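You operate a simulated robot arm through the tools that you are given. There is no shell and no other tool.

The job below is to be done with a simulated robot arm. You get a single attempt, and the scene is never put back.

JOB
Clip the white bag and the blue bag shut and stand them on the yellow plate.
Fine: one press each; the third bag stays open. Set down upright: what you pick out.

The check looks at the end state, three seconds after you hand in, the way a careful person would. Anything else that was tipped, shoved, dropped, spilled or broken makes it a failure.

ROBOT AND FRAMES
A 6-joint arm with a two-finger parallel gripper, fixed in place. Base frame: the origin is on the floor under the middle of its stand, x ahead of it, y to its left, z up; the work surface is at about z = 0.85. Readings come in m, degrees, newtons and seconds.
With the tool pointing down near the work surface it reaches from about 0.36 to 0.76 m from the base axis. Its first joint turns from -66.0 to 66.0 degrees. Payload 2.45 kg.
Tool frame: the origin (TCP) lies between the finger pads and is the grasp point; the fingertips stand 0.024 m ahead of it; z points along the fingers, y is the line along which they close. The gripper opens to 0.068 m. The fingers are 0.017 m wide and 0.01 m thick; the gripper's body (0.04 by 0.07 m) begins 0.041 m behind the TCP.
Orientation is that of the tool frame in the base frame, as a unit quaternion [x, y, z, w]. With the fingers straight down and closing along the base's y, the tool's x points along the base's -x, its y along +y and its z along -z.

CONTROLS
- The arm moves only by the tool arm_command. Its argument "series" is one flat list of numbers, 7 for each row, row after row: the shift along the tool's x, y, z in units of 30 mm (1.0 is 30 mm), then the turn, a rotation vector about the tool's x, y, z in units of 5 degrees (1.0 is 5 degrees), then the opening, from 0 (shut) to 1 (fully open). In form: [x, y, z, wx, wy, wz, claw, x, y, z, wx, wy, wz, claw, ...]. A call has 1 to 20 rows; each row shifts and turns the commanded pose from where the row before left it, along the tool's axes as they then stand. A call with a number of a shift or a turn outside -1 to 1 is refused whole. Each row takes 0.2 s and may step no farther than 0.05 m and 8.6 degrees from the row before; otherwise, or with a gripper value out of range, the whole call is refused. A pose out of reach is approached as far as the arm can. The call stops where the force on the tool passes 40 N (or 10 N more than at its start, if that is more) or the arm is blocked; 0.2 s more then pass. Each finger travels about 0.108 m/s and halts on what it meets, pressing with about 44 N; the grip force reading is that of the motor and also rises with nothing between the fingers. The clock runs only during rows and for 0.2 s after the last one: add rows that do not move to give the fingers time. The reply holds the time, the measured pose of the TCP, the force on the tool along the base axes, the opening and the grip force, in the units named above and with some noise, with the torque about the TCP (base axes, N m) and any sound that the robot's microphone picked up, and new pictures: "show" is both (left out), scene, wrist or none.
- Cameras (640 x 400 px; columns grow to the right, rows downward): "scene" is fixed at [0.1485, 0.4012, 1.4687]; the picture's right is [-0.90, -0.43, 0.00], its down [-0.24, 0.49, -0.84] and it looks along [0.36, -0.75, -0.55] (base axes); focal length 322 px, centre (320, 200). "wrist" rides on the gripper at [0.084, 0.011, -0.075] in the tool frame; the picture's right is [-0.13, 0.99, 0.00], its down [-0.60, -0.08, -0.79] and it looks along [-0.79, -0.10, 0.61] (tool axes); focal length 251 px, centre (320, 200). There is no depth. A picture from a camera that has moved, and an enlarged one, comes with that camera's place and axes in the base frame and with its lens.
- enlarge(camera, box): a new picture of the part [left, top, right, bottom] of that camera's present view, enlarged. No time passes.
- job_done(): hands the job in; it is judged then, once.

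Places have to be worked out from the pictures, the camera data and where the tool is seen. Open the gripper and draw the arm clear of the work before you hand the job in, unless the task says otherwise.

The tools are called as a command line: name --argument value ..., lists and objects as JSON in quotes. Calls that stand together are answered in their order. arm_command: Moves the arm, as the interface text tells. Its arguments: {"type":"object","properties":{"series":{"type":"array","items":{"type":"number"}},"show":{"type":"string","enum":["both","scene","wrist","none"]}},"required":["series"]} The other tools are called the same way: enlarge (camera, box) takes an enlarged picture of a part of a camera's view; job_done () hands the job in.

At the start:

```text
time_s: 0.0
ee_pos: [0.4532, -0.0232, 1.2024]
ee_rot: [0.001, 1.0, 0.0, 0.0]
ft_force: [0.7, 0.2, 0.9]
ft_torque: [0.03, -0.01, 0.03]
width: 0.068
gripper_force: 0.2
```

scene: 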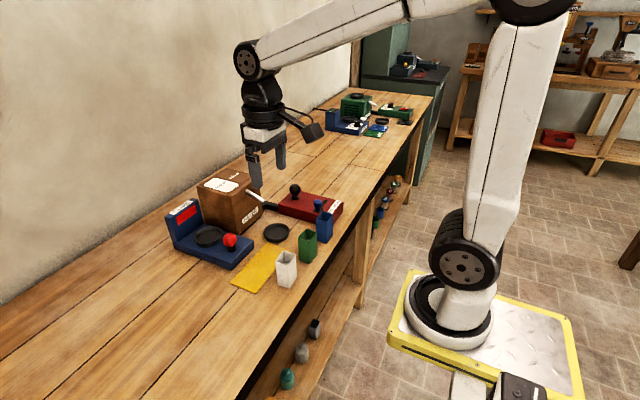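
wrist: 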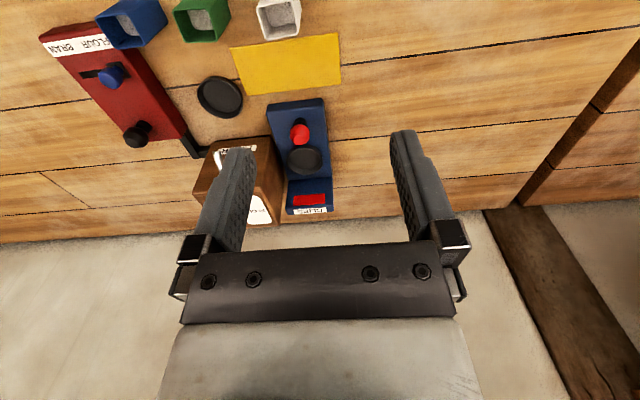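

I'll start by looking closely at the bags, the machines and the plate before moving anything.

enlarge --camera "scene" --box '[150, 150, 350, 300]'

enlarge --camera "wrist" --box '[30, 0, 350, 220]'

enlarge --camera "scene" --box '[310, 70, 450, 150]'

```text
2.67 times, centred on (250, 225) of scene
camera zoom: at [0.1485, 0.4012, 1.4687], right [-0.9, -0.43, 0.0], down [-0.24, 0.49, -0.84], along [0.36, -0.75, -0.55], focal length 857 px, centre (507, 133)
```

zoom: 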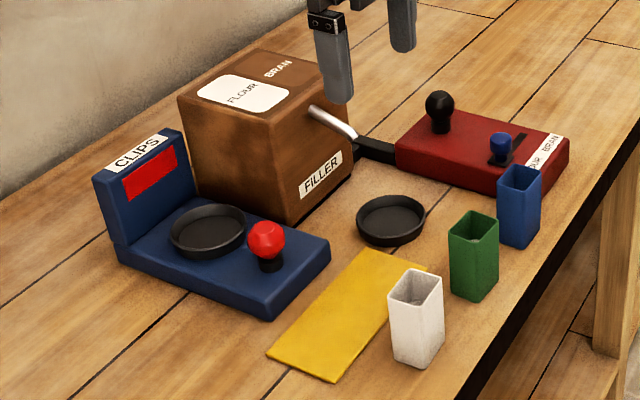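

```text
1.82 times, centred on (190, 110) of wrist
camera zoom: at [0.3685, -0.013, 1.2756], right [0.13, 0.99, 0.0], down [0.6, -0.08, 0.79], along [0.79, -0.1, -0.61], focal length 457 px, centre (556, 364)
```

zoom: 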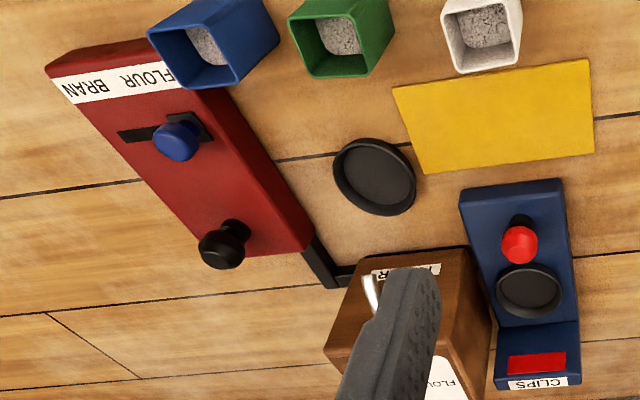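

```text
4.57 times, centred on (380, 110) of scene
camera zoom: at [0.1485, 0.4012, 1.4687], right [-0.9, -0.43, 0.0], down [-0.24, 0.49, -0.84], along [0.36, -0.75, -0.55], focal length 1470 px, centre (46, 611)
```

zoom: 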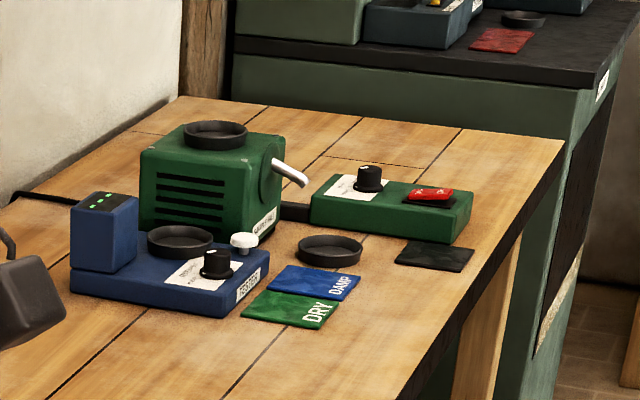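

The bags stand in a row at about x 0.47 with y near -0.07, -0.17 and -0.26. The clip machine's dish is near (0.735, -0.094), with the red button near (0.645, -0.08), and the yellow plate spans x 0.51–0.59, y -0.17 to -0.005. I'll move sideways at height to get a better wrist view of the bags.

arm_command --series '[0.35, -0.98, 0, 0, 0, 0, 1, 0.35, -0.98, 0, 0, 0, 0, 1, 0.35, -0.98, 0, 0, 0, 0, 1, 0.35, -0.98, 0, 0, 0, 0, 1, 0.35, -0.98, 0, 0, 0, 0, 1, 0, 0, 0, 0, 0, 0, 1]'

```text
time_s: 1.4
ee_pos: [0.398, -0.1708, 1.2026]
ee_rot: [0.0, 1.0, 0.0, -0.001]
ft_force: [0.7, -0.5, 0.7]
ft_torque: [0.01, -0.03, 0.01]
width: 0.0683
gripper_force: 0.1
camera wrist: at [0.3132, -0.1592, 1.2771], right [0.13, 0.99, 0.0], down [0.6, -0.08, 0.79], along [0.79, -0.1, -0.61], focal length 251 px, centre (320, 200)
```

scene: 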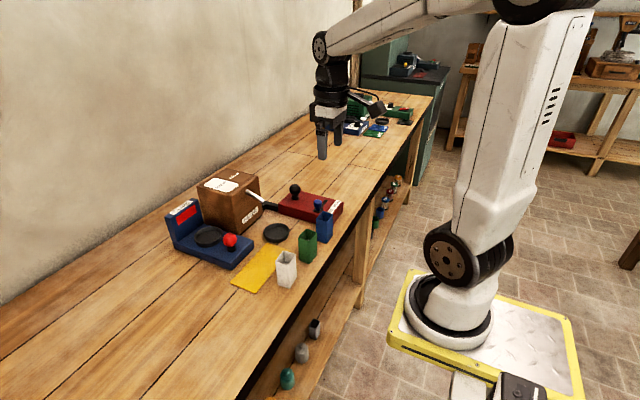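
wrist: 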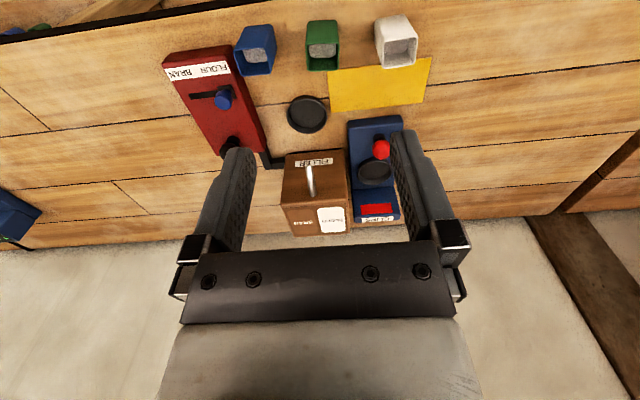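

enlarge --camera "wrist" --box '[220, 0, 440, 120]'

enlarge --camera "scene" --box '[260, 190, 350, 295]'

enlarge --camera "scene" --box '[155, 185, 265, 275]'

enlarge --camera "wrist" --box '[270, 90, 430, 240]'

```text
2.91 times, centred on (330, 60) of wrist
camera zoom: at [0.3132, -0.1592, 1.2771], right [0.13, 0.99, 0.0], down [0.6, -0.08, 0.79], along [0.79, -0.1, -0.61], focal length 731 px, centre (291, 607)
```

zoom: 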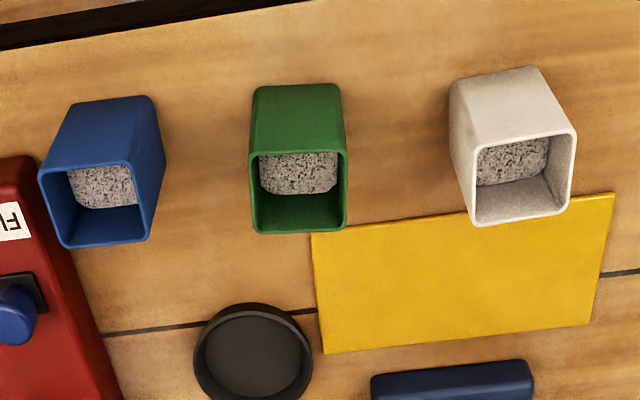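

```text
3.81 times, centred on (305, 242) of scene
camera zoom: at [0.1485, 0.4012, 1.4687], right [-0.9, -0.43, 0.0], down [-0.24, 0.49, -0.84], along [0.36, -0.75, -0.55], focal length 1225 px, centre (377, 38)
```

zoom: 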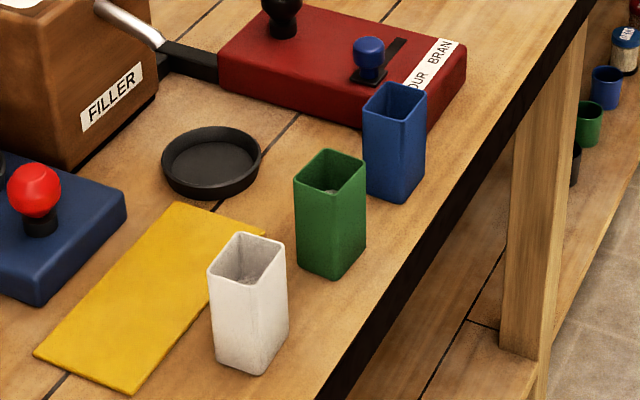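

```text
4.44 times, centred on (210, 230) of scene
camera zoom: at [0.1485, 0.4012, 1.4687], right [-0.9, -0.43, 0.0], down [-0.24, 0.49, -0.84], along [0.36, -0.75, -0.55], focal length 1429 px, centre (809, 67)
```

zoom: 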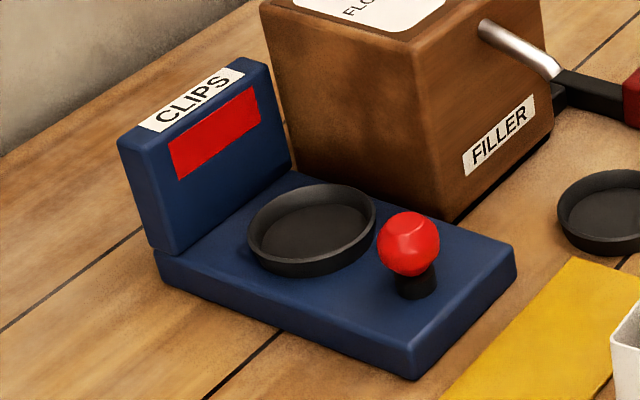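

```text
2.67 times, centred on (350, 165) of wrist
camera zoom: at [0.3132, -0.1592, 1.2771], right [0.13, 0.99, 0.0], down [0.6, -0.08, 0.79], along [0.79, -0.1, -0.61], focal length 670 px, centre (240, 293)
```

zoom: 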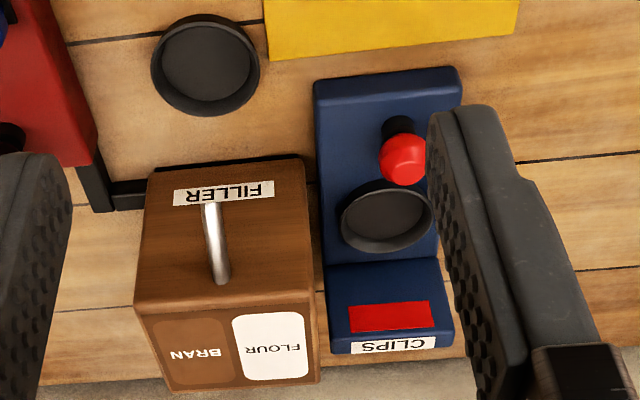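

All three bags already hold material, so only clipping is needed. I place the white bag at about (0.469, -0.076), roughly 42 mm wide in y, 33 mm in x, 75 mm tall and turned about +4°. I'm moving above it for a closer check.

arm_command --series '[-0.394, 0.528, 0.8, 0, 0, 0, 1, -0.394, 0.528, 0.8, 0, 0, 0, 1, -0.394, 0.528, 0.8, 0, 0, 0, 1, -0.394, 0.528, 0.8, 0, 0, 0, 1, -0.394, 0.528, 0.8, 0, 0, 0, 1, -0.394, 0.528, 0.8, 0, 0, -0.9, 1, 0, 0, 0, 0, 0, 0, 1]'

```text
time_s: 3.0
ee_pos: [0.4708, -0.0772, 1.0606]
ee_rot: [-0.04, 0.999, 0.0, 0.0]
ft_force: [0.0, -0.1, 0.5]
ft_torque: [0.01, 0.02, -0.01]
width: 0.0681
gripper_force: 0.0
camera wrist: at [0.385, -0.0734, 1.1338], right [0.05, 1.0, 0.0], down [0.61, -0.03, 0.79], along [0.79, -0.04, -0.61], focal length 251 px, centre (320, 200)
```

scene: 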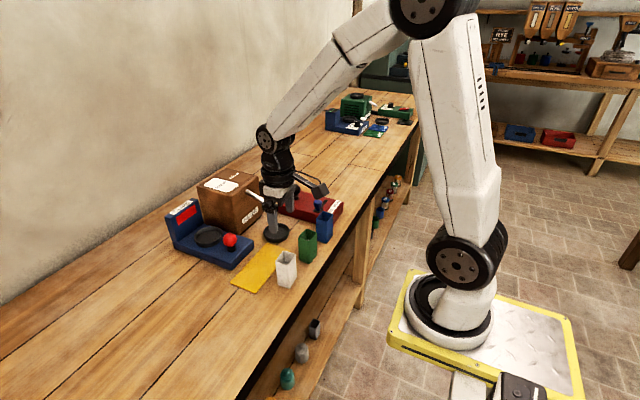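
wrist: 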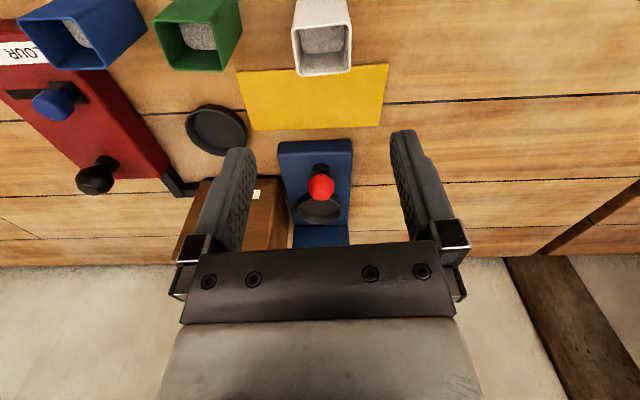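

enlarge --camera "wrist" --box '[230, 0, 410, 110]'

enlarge --camera "wrist" --box '[230, 120, 410, 250]'

enlarge --camera "scene" --box '[240, 170, 350, 300]'

```text
3.56 times, centred on (320, 55) of wrist
camera zoom: at [0.385, -0.0734, 1.1338], right [0.05, 1.0, 0.0], down [0.61, -0.03, 0.79], along [0.79, -0.04, -0.61], focal length 894 px, centre (320, 716)
```

zoom: 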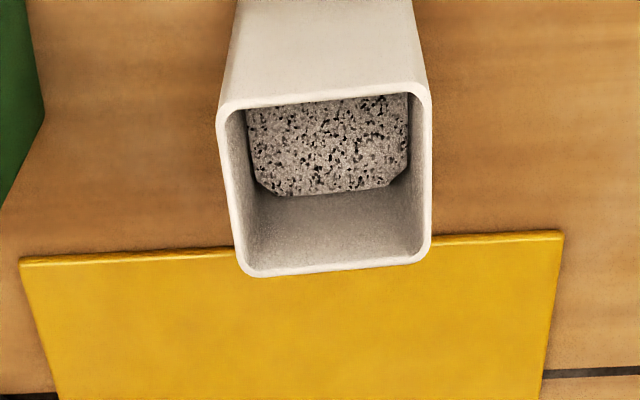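

```text
3.08 times, centred on (320, 185) of wrist
camera zoom: at [0.385, -0.0734, 1.1338], right [0.05, 1.0, 0.0], down [0.61, -0.03, 0.79], along [0.79, -0.04, -0.61], focal length 774 px, centre (320, 246)
```

zoom: 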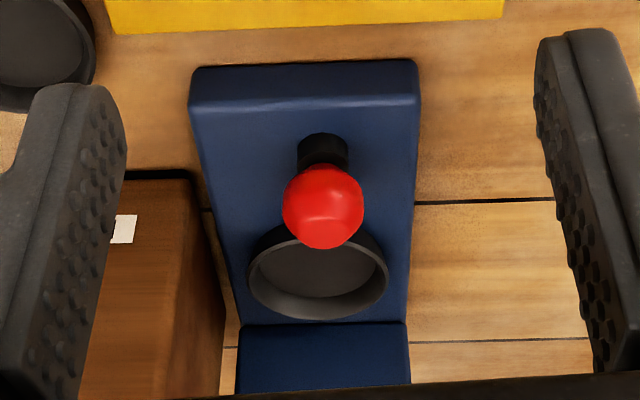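

```text
3.08 times, centred on (295, 235) of scene
camera zoom: at [0.1485, 0.4012, 1.4687], right [-0.9, -0.43, 0.0], down [-0.24, 0.49, -0.84], along [0.36, -0.75, -0.55], focal length 989 px, centre (397, 92)
```

zoom: 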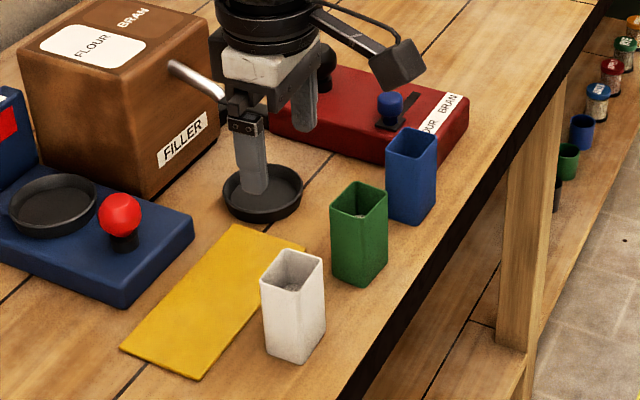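

The closer view puts the white bag's centre at (0.4694, -0.0757) with yaw about 1.5°. I turn the tool back about 3°, nudge 2 mm in y and descend around the bag with the gripper open.

arm_command --series '[0, 0.067, 0.3, 0, 0, 0.6, 1, 0, 0, 0.85, 0, 0, 0, 1, 0, 0, 0.85, 0, 0, 0, 1, 0, 0, 0.85, 0, 0, 0, 1, 0, 0, 0.85, 0, 0, 0, 1, 0, 0, 0.85, 0, 0, 0, 1, 0, 0, 0.7, 0, 0, 0, 1, 0, 0, 0, 0, 0, 0, 1]'

```text
time_s: 4.8
ee_pos: [0.4726, -0.0744, 0.8984]
ee_rot: [-0.012, 1.0, 0.0, 0.0]
ft_force: [0.2, -0.3, -0.6]
ft_torque: [0.01, 0.02, 0.0]
width: 0.0682
gripper_force: 0.1
camera wrist: at [0.3873, -0.0656, 0.972], right [0.1, 0.99, 0.0], down [0.61, -0.06, 0.79], along [0.79, -0.08, -0.61], focal length 251 px, centre (320, 200)
```

scene: 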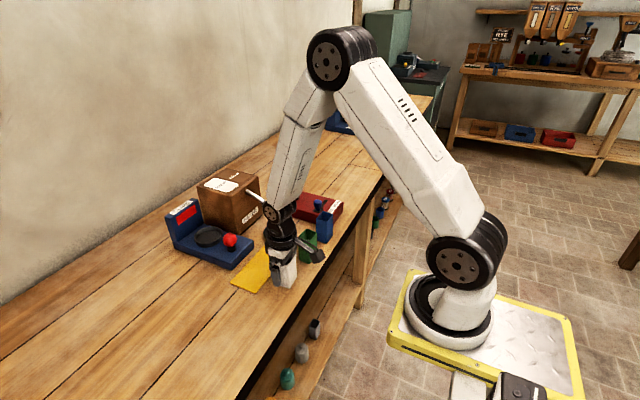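
wrist: 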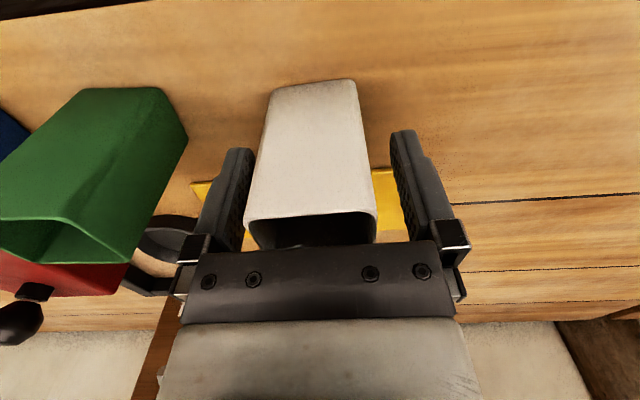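

The bag sits between the open fingers and the camera is clear of the green bag. I'm closing slowly so the contact is gentle.

arm_command --series '[0, 0, 0, 0, 0, 0, 0.85, 0, 0, 0, 0, 0, 0, 0.76, 0, 0, 0, 0, 0, 0, 0.7, 0, 0, 0, 0, 0, 0, 0.65, 0, 0, 0, 0, 0, 0, 0.61, 0, 0, 0, 0, 0, 0, 0.57, 0, 0, 0, 0, 0, 0, 0.5, 0, 0, 0, 0, 0, 0, 0.4, 0, 0, 0, 0, 0, 0, 0.4]'

```text
time_s: 6.8
ee_pos: [0.4723, -0.0748, 0.8985]
ee_rot: [-0.013, 1.0, -0.001, 0.0]
ft_force: [-0.9, -0.1, 3.1]
ft_torque: [0.03, 0.0, 0.06]
width: 0.0438
gripper_force: 44.5
camera wrist: at [0.3874, -0.0657, 0.9724], right [0.1, 0.99, 0.0], down [0.61, -0.06, 0.79], along [0.79, -0.08, -0.61], focal length 251 px, centre (320, 200)
```

scene: 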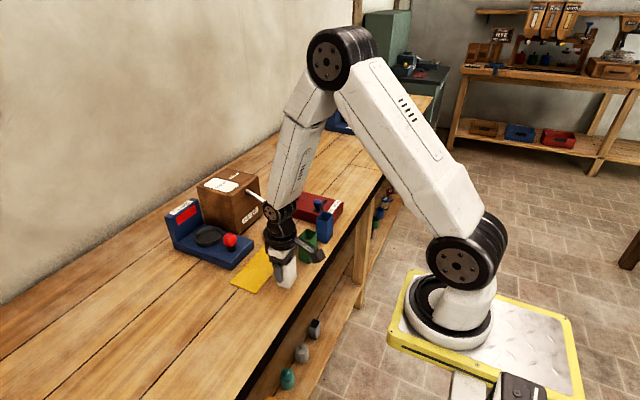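
wrist: 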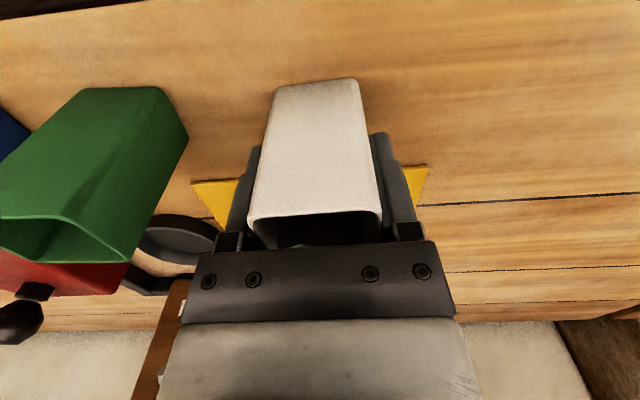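

Firm grip: width 43.8 mm at 44 N. I'm lifting straight up, starting slowly.

arm_command --series '[0, 0, -0.2, 0, 0, 0, 0.4, 0, 0, -0.5, 0, 0, 0, 0.4, 0, 0, -0.8, 0, 0, 0, 0.4, 0, 0, -0.8, 0, 0, 0, 0.4, 0, 0, -0.8, 0, 0, 0, 0.4, 0, 0, -0.8, 0, 0, 0, 0.4, 0, 0, -0.5, 0, 0, 0, 0.4, 0, 0, 0, 0, 0, 0, 0.4]'

```text
time_s: 8.6
ee_pos: [0.4705, -0.0743, 1.0327]
ee_rot: [-0.013, 1.0, 0.0, 0.0]
ft_force: [0.6, 0.4, -0.8]
ft_torque: [-0.02, 0.01, 0.01]
width: 0.0438
gripper_force: 44.0
camera wrist: at [0.3868, -0.0658, 1.1048], right [0.1, 0.99, 0.0], down [0.61, -0.06, 0.79], along [0.79, -0.08, -0.61], focal length 251 px, centre (320, 200)
```

scene: 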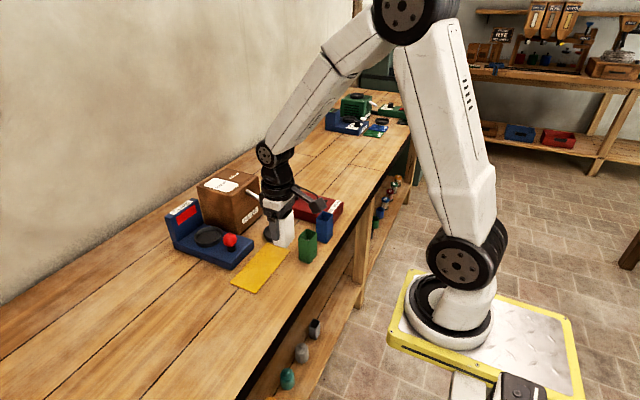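
wrist: 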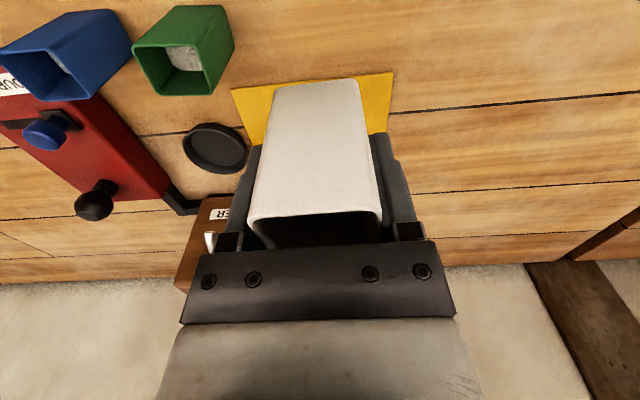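

The bag is lifted upright. I'll straighten the yaw and carry it toward the clip machine at z≈1.03, so its bottom clears the button by about 5 cm. I'll stop slightly short of the dish to check the view.

arm_command --series '[-0.2, 0, 0, 0, 0, 0.3, 0.4, -0.5, -0.06, 0, 0, 0, 0, 0.4, -0.8, -0.07, 0, 0, 0, 0, 0.4, -0.9, -0.07, 0, 0, 0, 0, 0.4, -0.9, -0.07, 0, 0, 0, 0, 0.4, -0.9, -0.07, 0, 0, 0, 0, 0.4, -0.9, -0.07, 0, 0, 0, 0, 0.4, -0.9, -0.07, 0, 0, 0, 0, 0.4, -0.9, -0.07, 0, 0, 0, 0, 0.4, -0.7, -0.07, 0, 0, 0, 0, 0.4, -0.5, 0, 0, 0, 0, 0, 0.4, -0.3, 0, 0, 0, 0, 0, 0.4, 0, 0, 0, 0, 0, 0, 0.4]'

```text
time_s: 11.4
ee_pos: [0.7234, -0.0918, 1.033]
ee_rot: [0.001, 1.0, 0.0, 0.0]
ft_force: [-0.1, -0.5, -1.8]
ft_torque: [0.0, -0.01, 0.01]
width: 0.0439
gripper_force: 44.6
camera wrist: at [0.6392, -0.0817, 1.1066], right [0.13, 0.99, 0.0], down [0.6, -0.08, 0.79], along [0.79, -0.1, -0.61], focal length 251 px, centre (320, 200)
```

scene: 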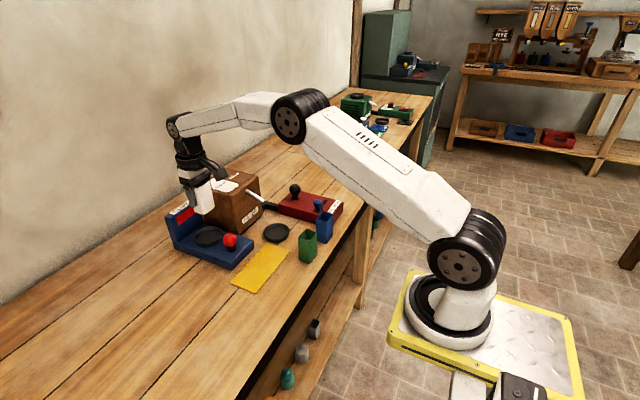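
wrist: 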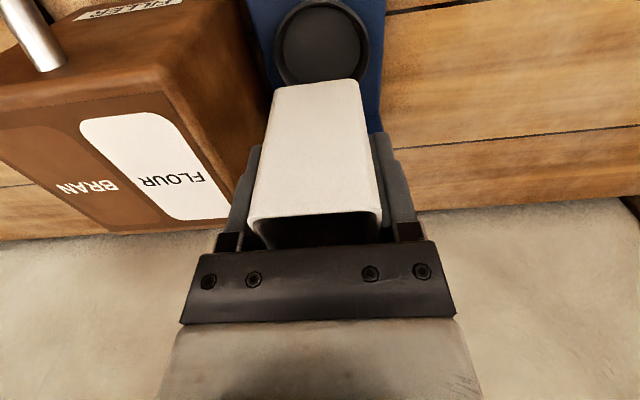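

enlarge --camera "wrist" --box '[240, 0, 400, 100]'

enlarge --camera "scene" --box '[150, 140, 270, 275]'

```text
4.00 times, centred on (320, 50) of wrist
camera zoom: at [0.6392, -0.0817, 1.1066], right [0.13, 0.99, 0.0], down [0.6, -0.08, 0.79], along [0.79, -0.1, -0.61], focal length 1006 px, centre (320, 800)
```

zoom: 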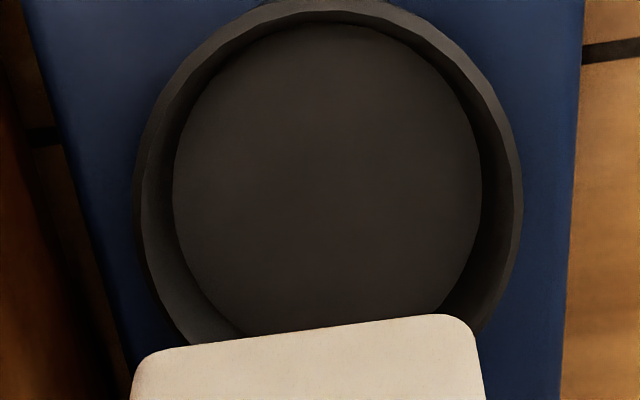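

```text
2.96 times, centred on (210, 208) of scene
camera zoom: at [0.1486, 0.4012, 1.4687], right [-0.9, -0.43, 0.0], down [-0.24, 0.49, -0.84], along [0.36, -0.75, -0.55], focal length 953 px, centre (646, 178)
```

zoom: 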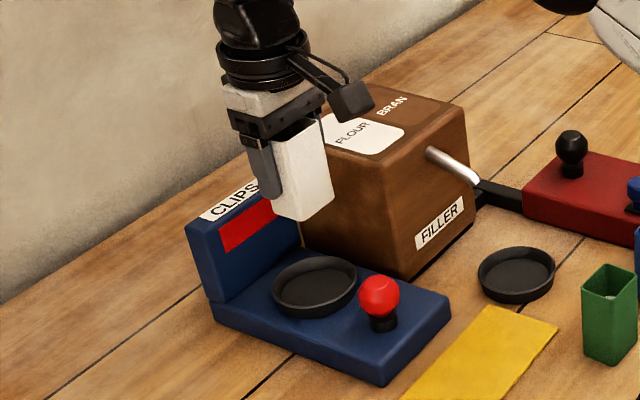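

The dish centre now works out at (0.731, -0.0916). The held bag's centre is near (0.720, -0.0925), so I shift 11 mm in x and 1 mm in y. Then I lower to just above the dish floor and check before contact.

arm_command --series '[-0.18, 0.03, 0, 0, 0, 0, 0.4, -0.18, 0, 0.2, 0, 0, 0, 0.4, 0, 0, 0.5, 0, 0, 0, 0.4, 0, 0, 0.6, 0, 0, 0, 0.4, 0, 0, 0.6, 0, 0, 0, 0.4, 0, 0, 0.5, 0, 0, 0, 0.4, 0, 0, 0.4, 0, 0, 0, 0.4, 0, 0, 0.2, 0, 0, 0, 0.4, 0, 0, 0, 0, 0, 0, 0.4]'

```text
time_s: 13.4
ee_pos: [0.7341, -0.0923, 0.9422]
ee_rot: [0.0, 1.0, 0.0, 0.0]
ft_force: [-0.3, -0.3, -1.0]
ft_torque: [-0.01, -0.02, -0.03]
width: 0.0434
gripper_force: 43.9
camera wrist: at [0.6485, -0.0812, 1.0158], right [0.13, 0.99, 0.0], down [0.6, -0.08, 0.79], along [0.79, -0.1, -0.61], focal length 251 px, centre (320, 200)
```

scene: 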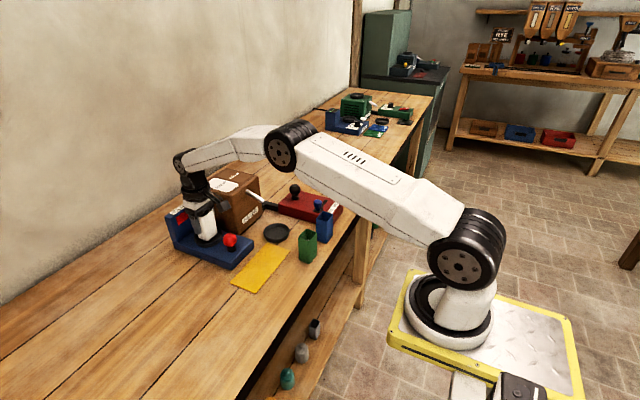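
wrist: 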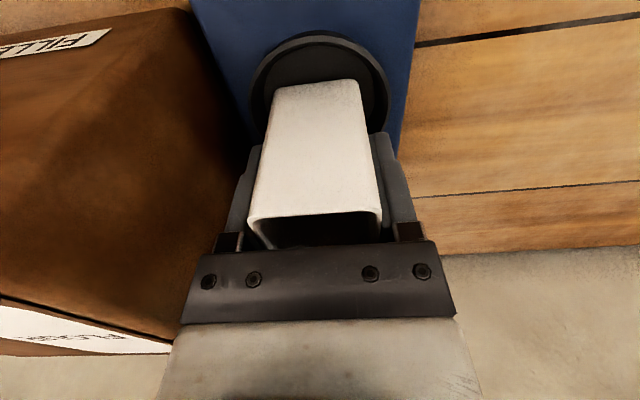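

enlarge --camera "wrist" --box '[230, 20, 410, 140]'

enlarge --camera "scene" --box '[155, 170, 265, 275]'

```text
3.33 times, centred on (320, 80) of wrist
camera zoom: at [0.6485, -0.0812, 1.0158], right [0.13, 0.99, 0.0], down [0.6, -0.08, 0.79], along [0.79, -0.1, -0.61], focal length 838 px, centre (320, 600)
```

zoom: 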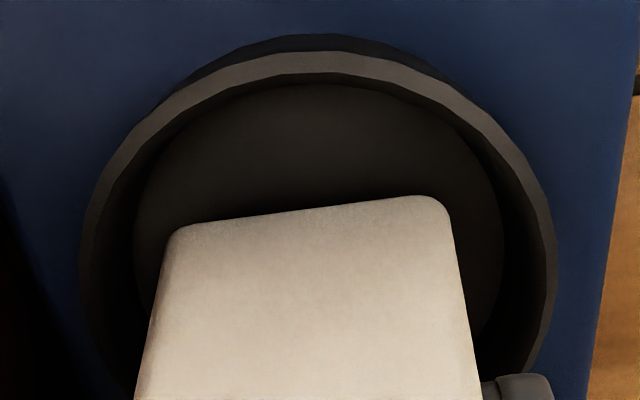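

```text
3.81 times, centred on (210, 222) of scene
camera zoom: at [0.1486, 0.4012, 1.4687], right [-0.9, -0.43, 0.0], down [-0.24, 0.49, -0.84], along [0.36, -0.75, -0.55], focal length 1225 px, centre (739, 114)
```

zoom: 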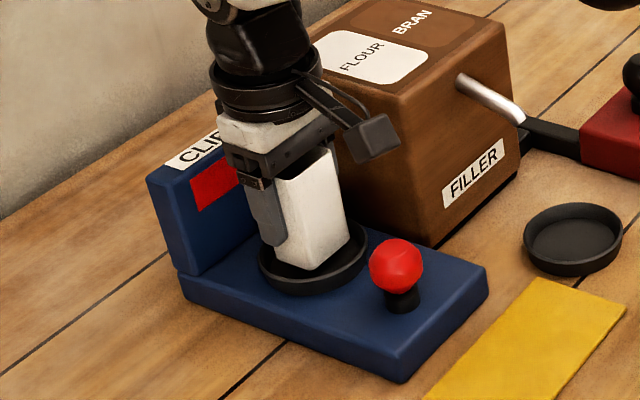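

The bag is centred over the dish floor, with the floor centre at (0.730, -0.091) and the bag at (0.7297, -0.0917). I'm lowering the last centimetre in small steps.

arm_command --series '[0, 0, 0.1, 0, 0, 0, 0.4, 0, 0, 0.1, 0, 0, 0, 0.4, 0, 0, 0.08, 0, 0, 0, 0.4, 0, 0, 0, 0, 0, 0, 0.4]' --show "scene"

```text
time_s: 14.4
ee_pos: [0.7343, -0.0926, 0.9337]
ee_rot: [0.0, 1.0, -0.001, 0.0]
ft_force: [0.4, 0.3, -1.1]
ft_torque: [0.0, 0.03, -0.03]
width: 0.0436
gripper_force: 44.5
```

scene: 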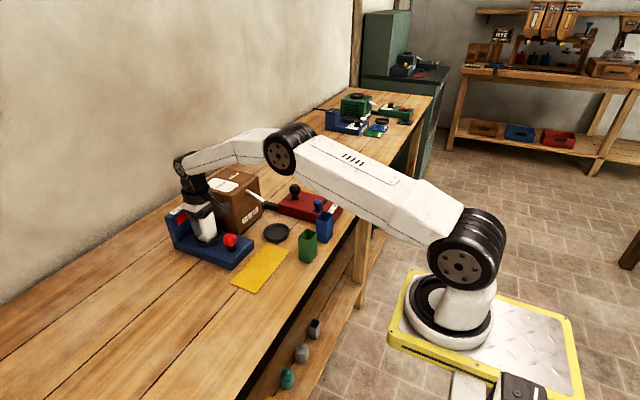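

No contact yet, since fz is about -1. I continue down in 1 mm steps.

arm_command --series '[0, 0, 0.034, 0, 0, 0, 0.4, 0, 0, 0.034, 0, 0, 0, 0.4, 0, 0, 0, 0, 0, 0, 0.4]' --show "none"

```text
time_s: 15.2
ee_pos: [0.7346, -0.0916, 0.9325]
ee_rot: [-0.001, 1.0, 0.0, 0.0]
ft_force: [-0.6, 0.3, 0.2]
ft_torque: [0.0, -0.07, 0.01]
width: 0.0436
gripper_force: 44.1
```

arm_command --series '[0, 0, 0.034, 0, 0, 0, 0.4, 0, 0, 0.034, 0, 0, 0, 0.4, 0, 0, 0, 0, 0, 0, 0.4]' --show "none"

```text
time_s: 16.0
ee_pos: [0.7354, -0.0924, 0.9328]
ee_rot: [0.0, 1.0, -0.001, 0.003]
ft_force: [-3.3, -2.9, 20.4]
ft_torque: [0.0, 0.55, 0.07]
width: 0.0436
gripper_force: 43.8
```

The bag is on the dish floor: 20 N at z≈0.932. I back off 1 mm to relieve the force, then open the fingers gradually.

arm_command --series '[0, 0, -0.034, 0, 0, 0, 0.4, 0, 0, 0, 0, 0, 0, 0.5, 0, 0, 0, 0, 0, 0, 0.62, 0, 0, 0, 0, 0, 0, 0.66, 0, 0, 0, 0, 0, 0, 0.72, 0, 0, 0, 0, 0, 0, 0.85, 0, 0, 0, 0, 0, 0, 1, 0, 0, 0, 0, 0, 0, 1]'

```text
time_s: 17.8
ee_pos: [0.734, -0.0924, 0.9312]
ee_rot: [0.0, 1.0, -0.001, 0.0]
ft_force: [0.2, 0.6, 0.1]
ft_torque: [-0.01, 0.0, -0.01]
width: 0.0681
gripper_force: 0.0
camera wrist: at [0.6495, -0.0809, 1.0048], right [0.13, 0.99, 0.0], down [0.6, -0.08, 0.79], along [0.79, -0.1, -0.61], focal length 251 px, centre (320, 200)
```

scene: 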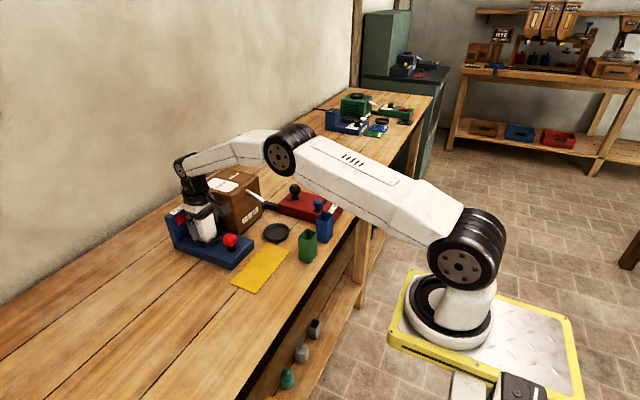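
wrist: 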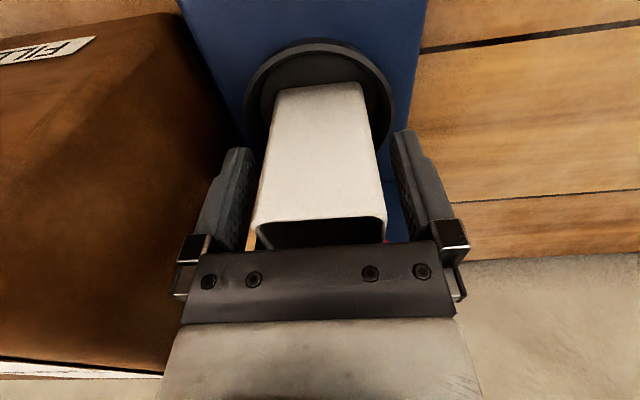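

The bag stands free in the dish. I raise straight up and then draw back toward the button with the fingers still open.

arm_command --series '[0, 0, -0.3, 0, 0, 0, 1, 0, 0, -0.7, 0, 0, 0, 1, 0, 0, -0.9, 0, 0, 0, 1, 0, 0, -0.9, 0, 0, 0, 1, 0, 0, -0.9, 0, 0, 0, 1, 0.6, 0, 0, 0, 0, 0, 1, 0.9, 0.05, 0, 0, 0, 0, 0.7, 0.9, 0.05, 0, 0, 0, 0, 0.4, 0.9, 0.05, 0, 0, 0, 0, 0, 0.9, 0.05, 0, 0, 0, 0, 0, 0.5, 0, 0, 0, 0, 0, 0, 0, 0, 0, 0, 0, 0, 0]'

```text
time_s: 20.4
ee_pos: [0.5933, -0.0872, 1.0429]
ee_rot: [0.0, 1.0, 0.0, 0.0]
ft_force: [0.0, -0.3, -0.2]
ft_torque: [-0.01, 0.0, -0.02]
width: 0.0
gripper_force: 23.5
camera wrist: at [0.5089, -0.0755, 1.1148], right [0.13, 0.99, 0.0], down [0.6, -0.08, 0.79], along [0.79, -0.1, -0.61], focal length 251 px, centre (320, 200)
```

scene: 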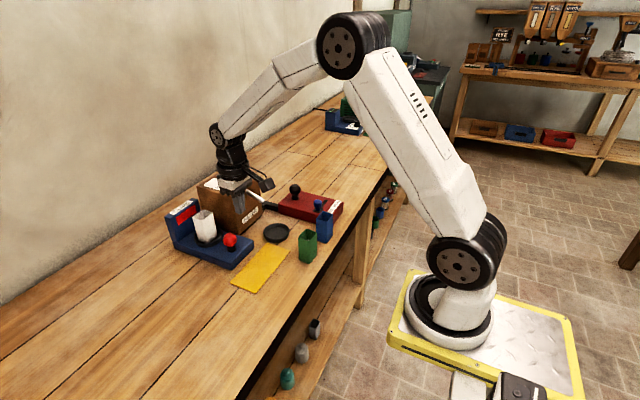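
wrist: 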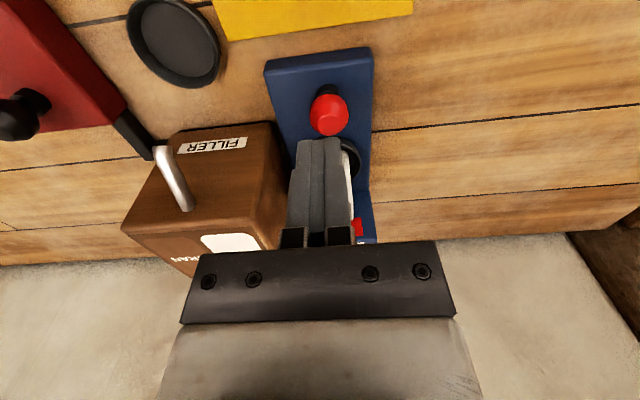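

enlarge --camera "wrist" --box '[250, 40, 400, 160]'

enlarge --camera "scene" --box '[155, 180, 275, 280]'

```text
3.33 times, centred on (325, 100) of wrist
camera zoom: at [0.5089, -0.0755, 1.1148], right [0.13, 0.99, 0.0], down [0.6, -0.08, 0.79], along [0.79, -0.1, -0.61], focal length 838 px, centre (303, 533)
```

zoom: 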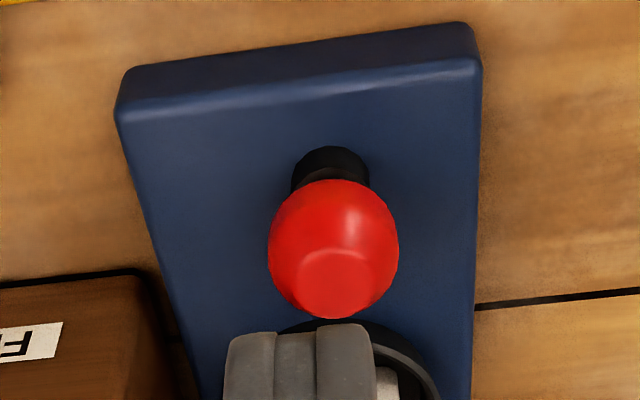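

```text
4.00 times, centred on (215, 230) of scene
camera zoom: at [0.1485, 0.4012, 1.4687], right [-0.9, -0.43, 0.0], down [-0.24, 0.49, -0.84], along [0.36, -0.75, -0.55], focal length 1286 px, centre (740, 80)
```

zoom: 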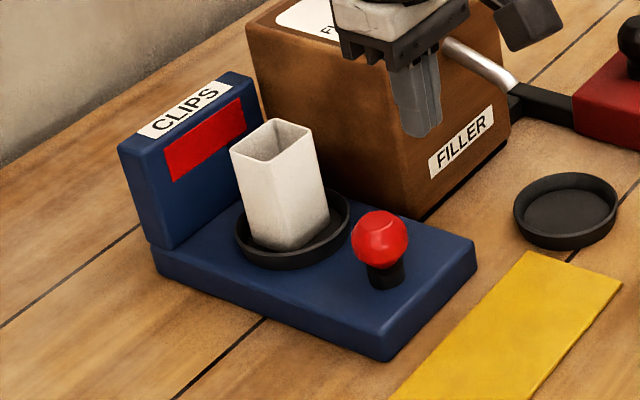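

The white bag stands upright in the dish. The button ball's centre is about (0.646, -0.0855) with its top near z 0.929. I move over it with closed fingers and hover about 1 cm above.

arm_command --series '[-0.6, 0.03, 0, 0, 0, 0, 0, -0.6, 0, 0, 0, 0, 0, 0, -0.57, 0, 0, 0, 0, 0, 0, 0, 0, 0.6, 0, 0, 0, 0, 0, 0, 0.8, 0, 0, 0, 0, 0, 0, 0.7, 0, 0, 0, 0, 0, 0, 0.4, 0, 0, 0, 0, 0, 0, 0, 0, 0, 0, 0]'

```text
time_s: 22.2
ee_pos: [0.6461, -0.0852, 0.9682]
ee_rot: [0.0, 1.0, 0.0, 0.0]
ft_force: [-0.4, -0.7, -0.1]
ft_torque: [0.02, 0.0, 0.01]
width: 0.0
gripper_force: 23.4
camera wrist: at [0.5618, -0.0742, 1.0413], right [0.13, 0.99, 0.0], down [0.6, -0.08, 0.79], along [0.79, -0.1, -0.61], focal length 251 px, centre (320, 200)
```

scene: 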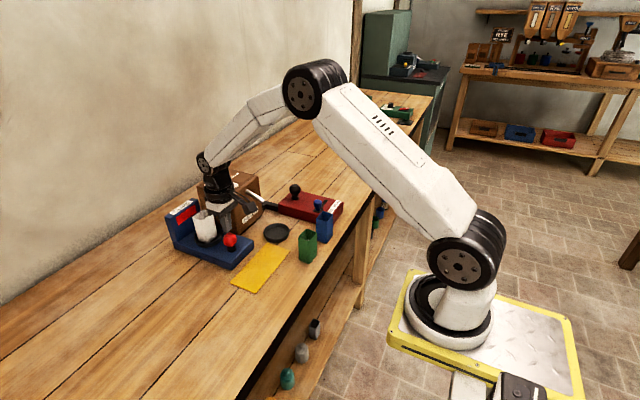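
wrist: 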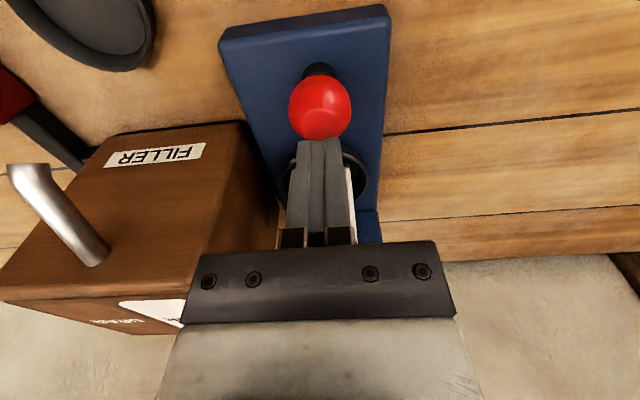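

enlarge --camera "scene" --box '[175, 170, 265, 275]'

enlarge --camera "wrist" --box '[250, 50, 400, 200]'

```text
3.81 times, centred on (220, 222) of scene
camera zoom: at [0.1485, 0.4012, 1.4687], right [-0.9, -0.43, 0.0], down [-0.24, 0.49, -0.84], along [0.36, -0.75, -0.55], focal length 1225 px, centre (701, 114)
```

zoom: 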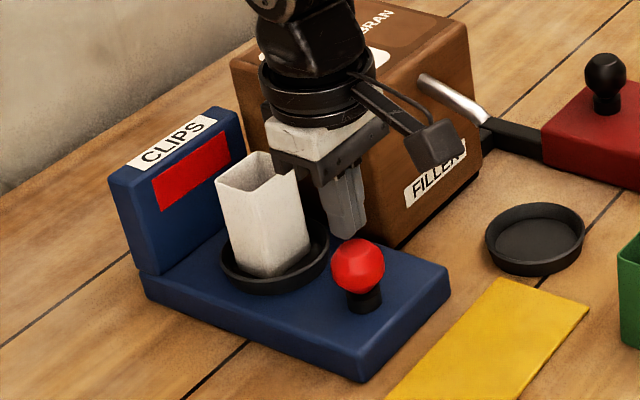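

```text
2.67 times, centred on (325, 125) of wrist
camera zoom: at [0.5618, -0.0742, 1.0413], right [0.13, 0.99, 0.0], down [0.6, -0.08, 0.79], along [0.79, -0.1, -0.61], focal length 670 px, centre (307, 400)
```

zoom: 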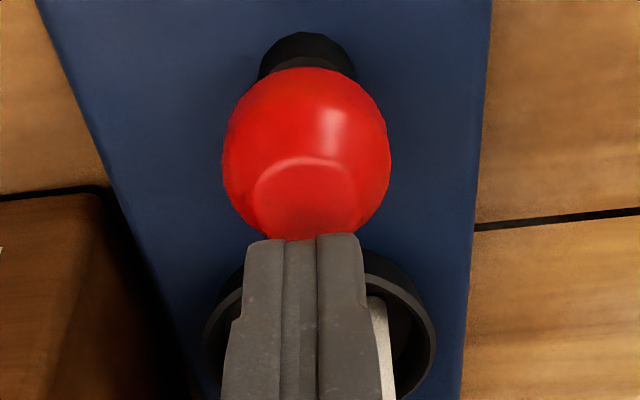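

Alignment is good, with the ball centre about 2 mm from the tool axis. I press slowly and only downward, watching force and sound so it counts as one press.

arm_command --series '[0, 0, 0.1, 0, 0, 0, 0, 0, 0, 0.1, 0, 0, 0, 0, 0, 0, 0.1, 0, 0, 0, 0, 0, 0, 0.05, 0, 0, 0, 0, 0, 0, 0, 0, 0, 0, 0]' --show "scene"

```text
time_s: 23.4
ee_pos: [0.6467, -0.0849, 0.9587]
ee_rot: [0.0, 1.0, -0.001, 0.0]
ft_force: [-0.7, -0.2, 0.3]
ft_torque: [0.0, 0.02, -0.04]
width: 0.0
gripper_force: 23.2
```

scene: 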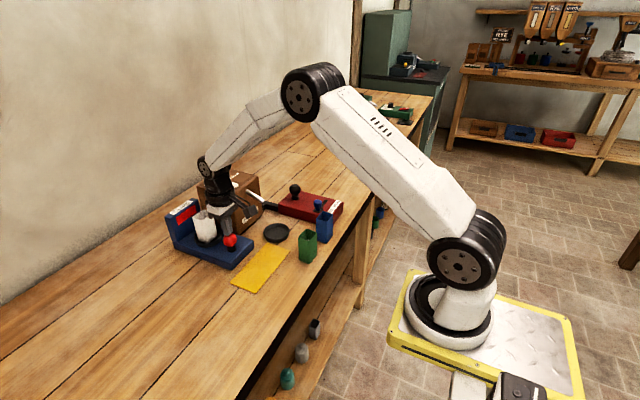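

No contact yet at z≈0.958. I keep descending in 1.5 mm steps.

arm_command --series '[0, 0, 0.05, 0, 0, 0, 0, 0, 0, 0.05, 0, 0, 0, 0, 0, 0, 0.05, 0, 0, 0, 0, 0, 0, 0.05, 0, 0, 0, 0]' --show "scene"

```text
time_s: 24.4
ee_pos: [0.6467, -0.0861, 0.9509]
ee_rot: [0.0, 1.0, -0.001, 0.0]
ft_force: [-0.7, 0.2, 2.1]
ft_torque: [-0.02, 0.03, -0.04]
width: 0.0001
gripper_force: 23.7
```

scene: 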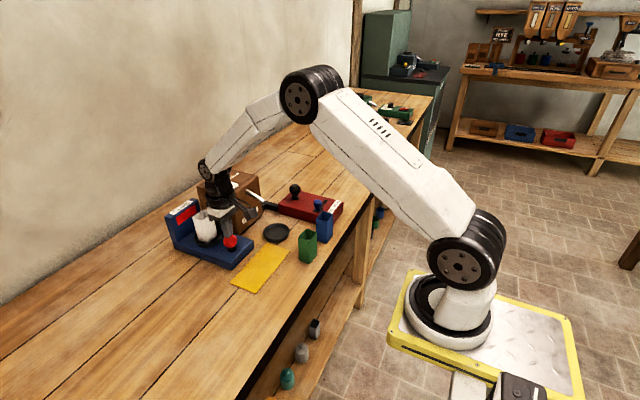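

Light contact, about 2 N. I continue downward.

arm_command --series '[0, 0, 0.05, 0, 0, 0, 0, 0, 0, 0.05, 0, 0, 0, 0, 0, 0, 0.05, 0, 0, 0, 0]' --show "scene"

```text
time_s: 25.2
ee_pos: [0.6464, -0.0843, 0.9478]
ee_rot: [0.0, 1.0, 0.0, 0.001]
ft_force: [1.7, 0.2, 3.6]
ft_torque: [0.0, -0.02, -0.02]
width: 0.0001
gripper_force: 23.7
```

scene: 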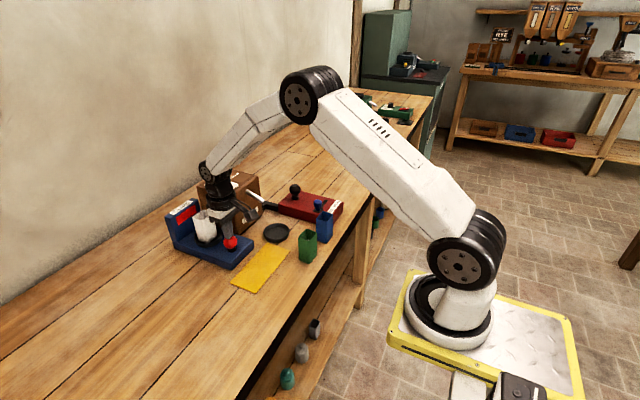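

enlarge --camera "scene" --box '[155, 180, 265, 275]'

```text
4.21 times, centred on (210, 228) of scene
camera zoom: at [0.1485, 0.4012, 1.4687], right [-0.9, -0.43, 0.0], down [-0.24, 0.49, -0.84], along [0.36, -0.75, -0.55], focal length 1354 px, centre (783, 84)
```

zoom: 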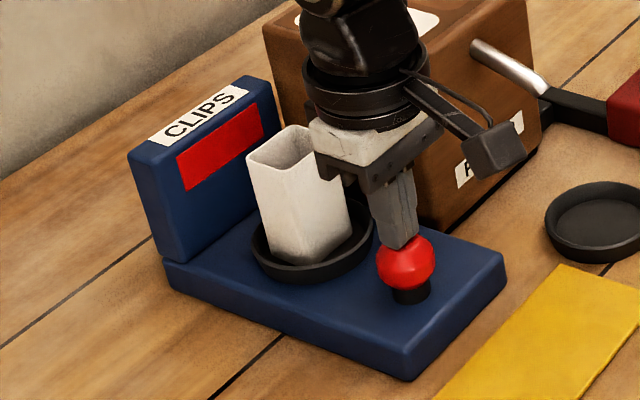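

The fingers are on the ball and it's moving against a light spring at about 3.6 N, with no click heard yet. I keep pressing down steadily.

arm_command --series '[0, 0, 0.05, 0, 0, 0, 0, 0, 0, 0.05, 0, 0, 0, 0]' --show "scene"

```text
time_s: 25.8
ee_pos: [0.6451, -0.0845, 0.9438]
ee_rot: [0.0, 1.0, 0.001, 0.0]
ft_force: [0.5, 1.5, 5.5]
ft_torque: [0.06, -0.02, 0.0]
width: 0.0002
gripper_force: 24.1
heard: click
```

scene: 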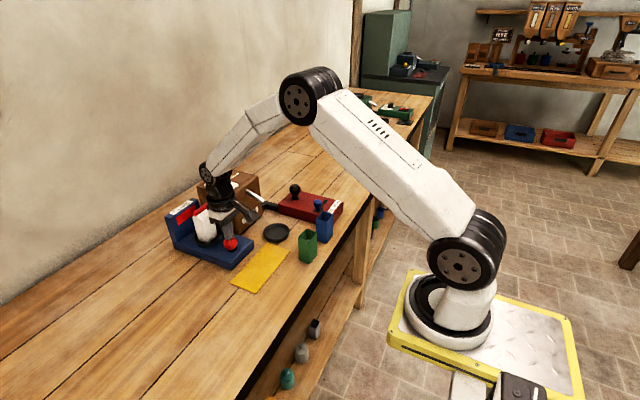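

Click heard, and a red clip appears on the bag's top. I lift straight off the button.

arm_command --series '[0, 0, -0.4, 0, 0, 0, 0, 0, 0, -0.7, 0, 0, 0, 0, 0, 0, -0.9, 0, 0, 0, 0, 0, 0, -0.9, 0, 0, 0, 0, 0, 0, -0.4, 0, 0, 0, 0, 0, 0, 0, 0, 0, 0, 0]'

enlarge --camera "scene" --box '[155, 180, 265, 275]'

enlarge --camera "wrist" --box '[240, 40, 420, 240]'

```text
time_s: 27.2
ee_pos: [0.6449, -0.0846, 1.0426]
ee_rot: [0.0, 1.0, 0.0, 0.0]
ft_force: [-0.1, 0.5, 0.1]
ft_torque: [-0.03, 0.03, -0.02]
width: 0.0
gripper_force: 23.7
camera wrist: at [0.5616, -0.0727, 1.1168], right [0.13, 0.99, 0.0], down [0.6, -0.08, 0.79], along [0.79, -0.1, -0.61], focal length 251 px, centre (320, 200)
```

scene: 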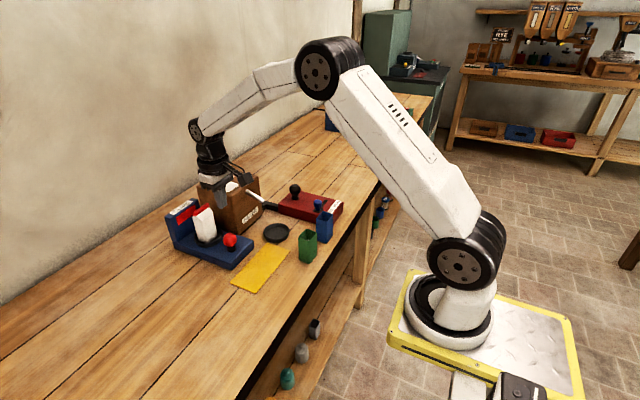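
wrist: 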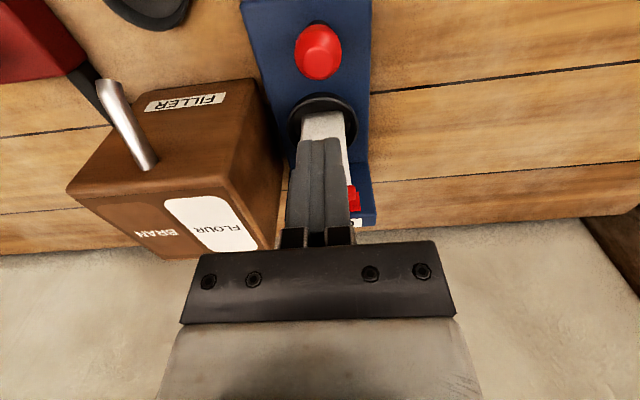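

```text
4.21 times, centred on (210, 228) of scene
camera zoom: at [0.1485, 0.4012, 1.4687], right [-0.9, -0.43, 0.0], down [-0.24, 0.49, -0.84], along [0.36, -0.75, -0.55], focal length 1354 px, centre (783, 84)
```

zoom: 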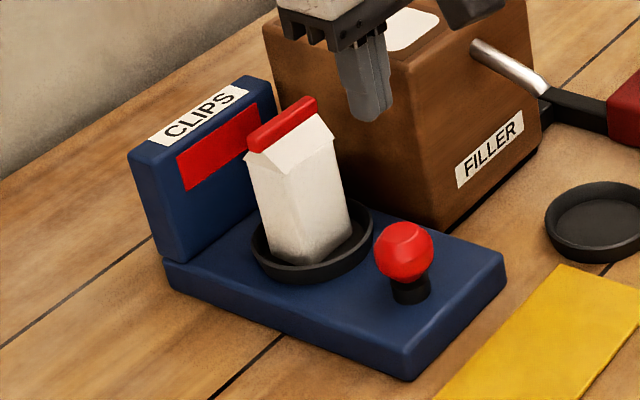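

```text
2.00 times, centred on (330, 140) of wrist
camera zoom: at [0.5616, -0.0727, 1.1168], right [0.13, 0.99, 0.0], down [0.6, -0.08, 0.79], along [0.79, -0.1, -0.61], focal length 503 px, centre (300, 320)
```

zoom: 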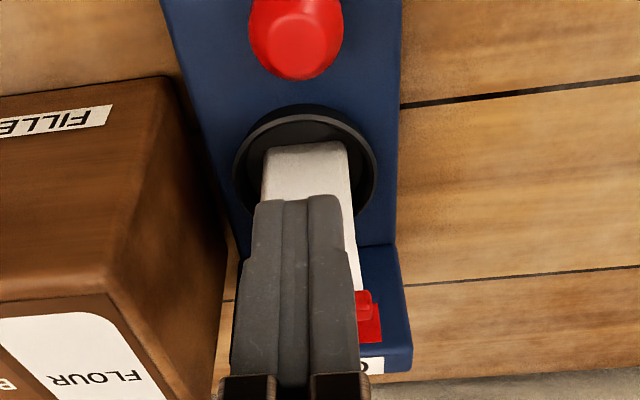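

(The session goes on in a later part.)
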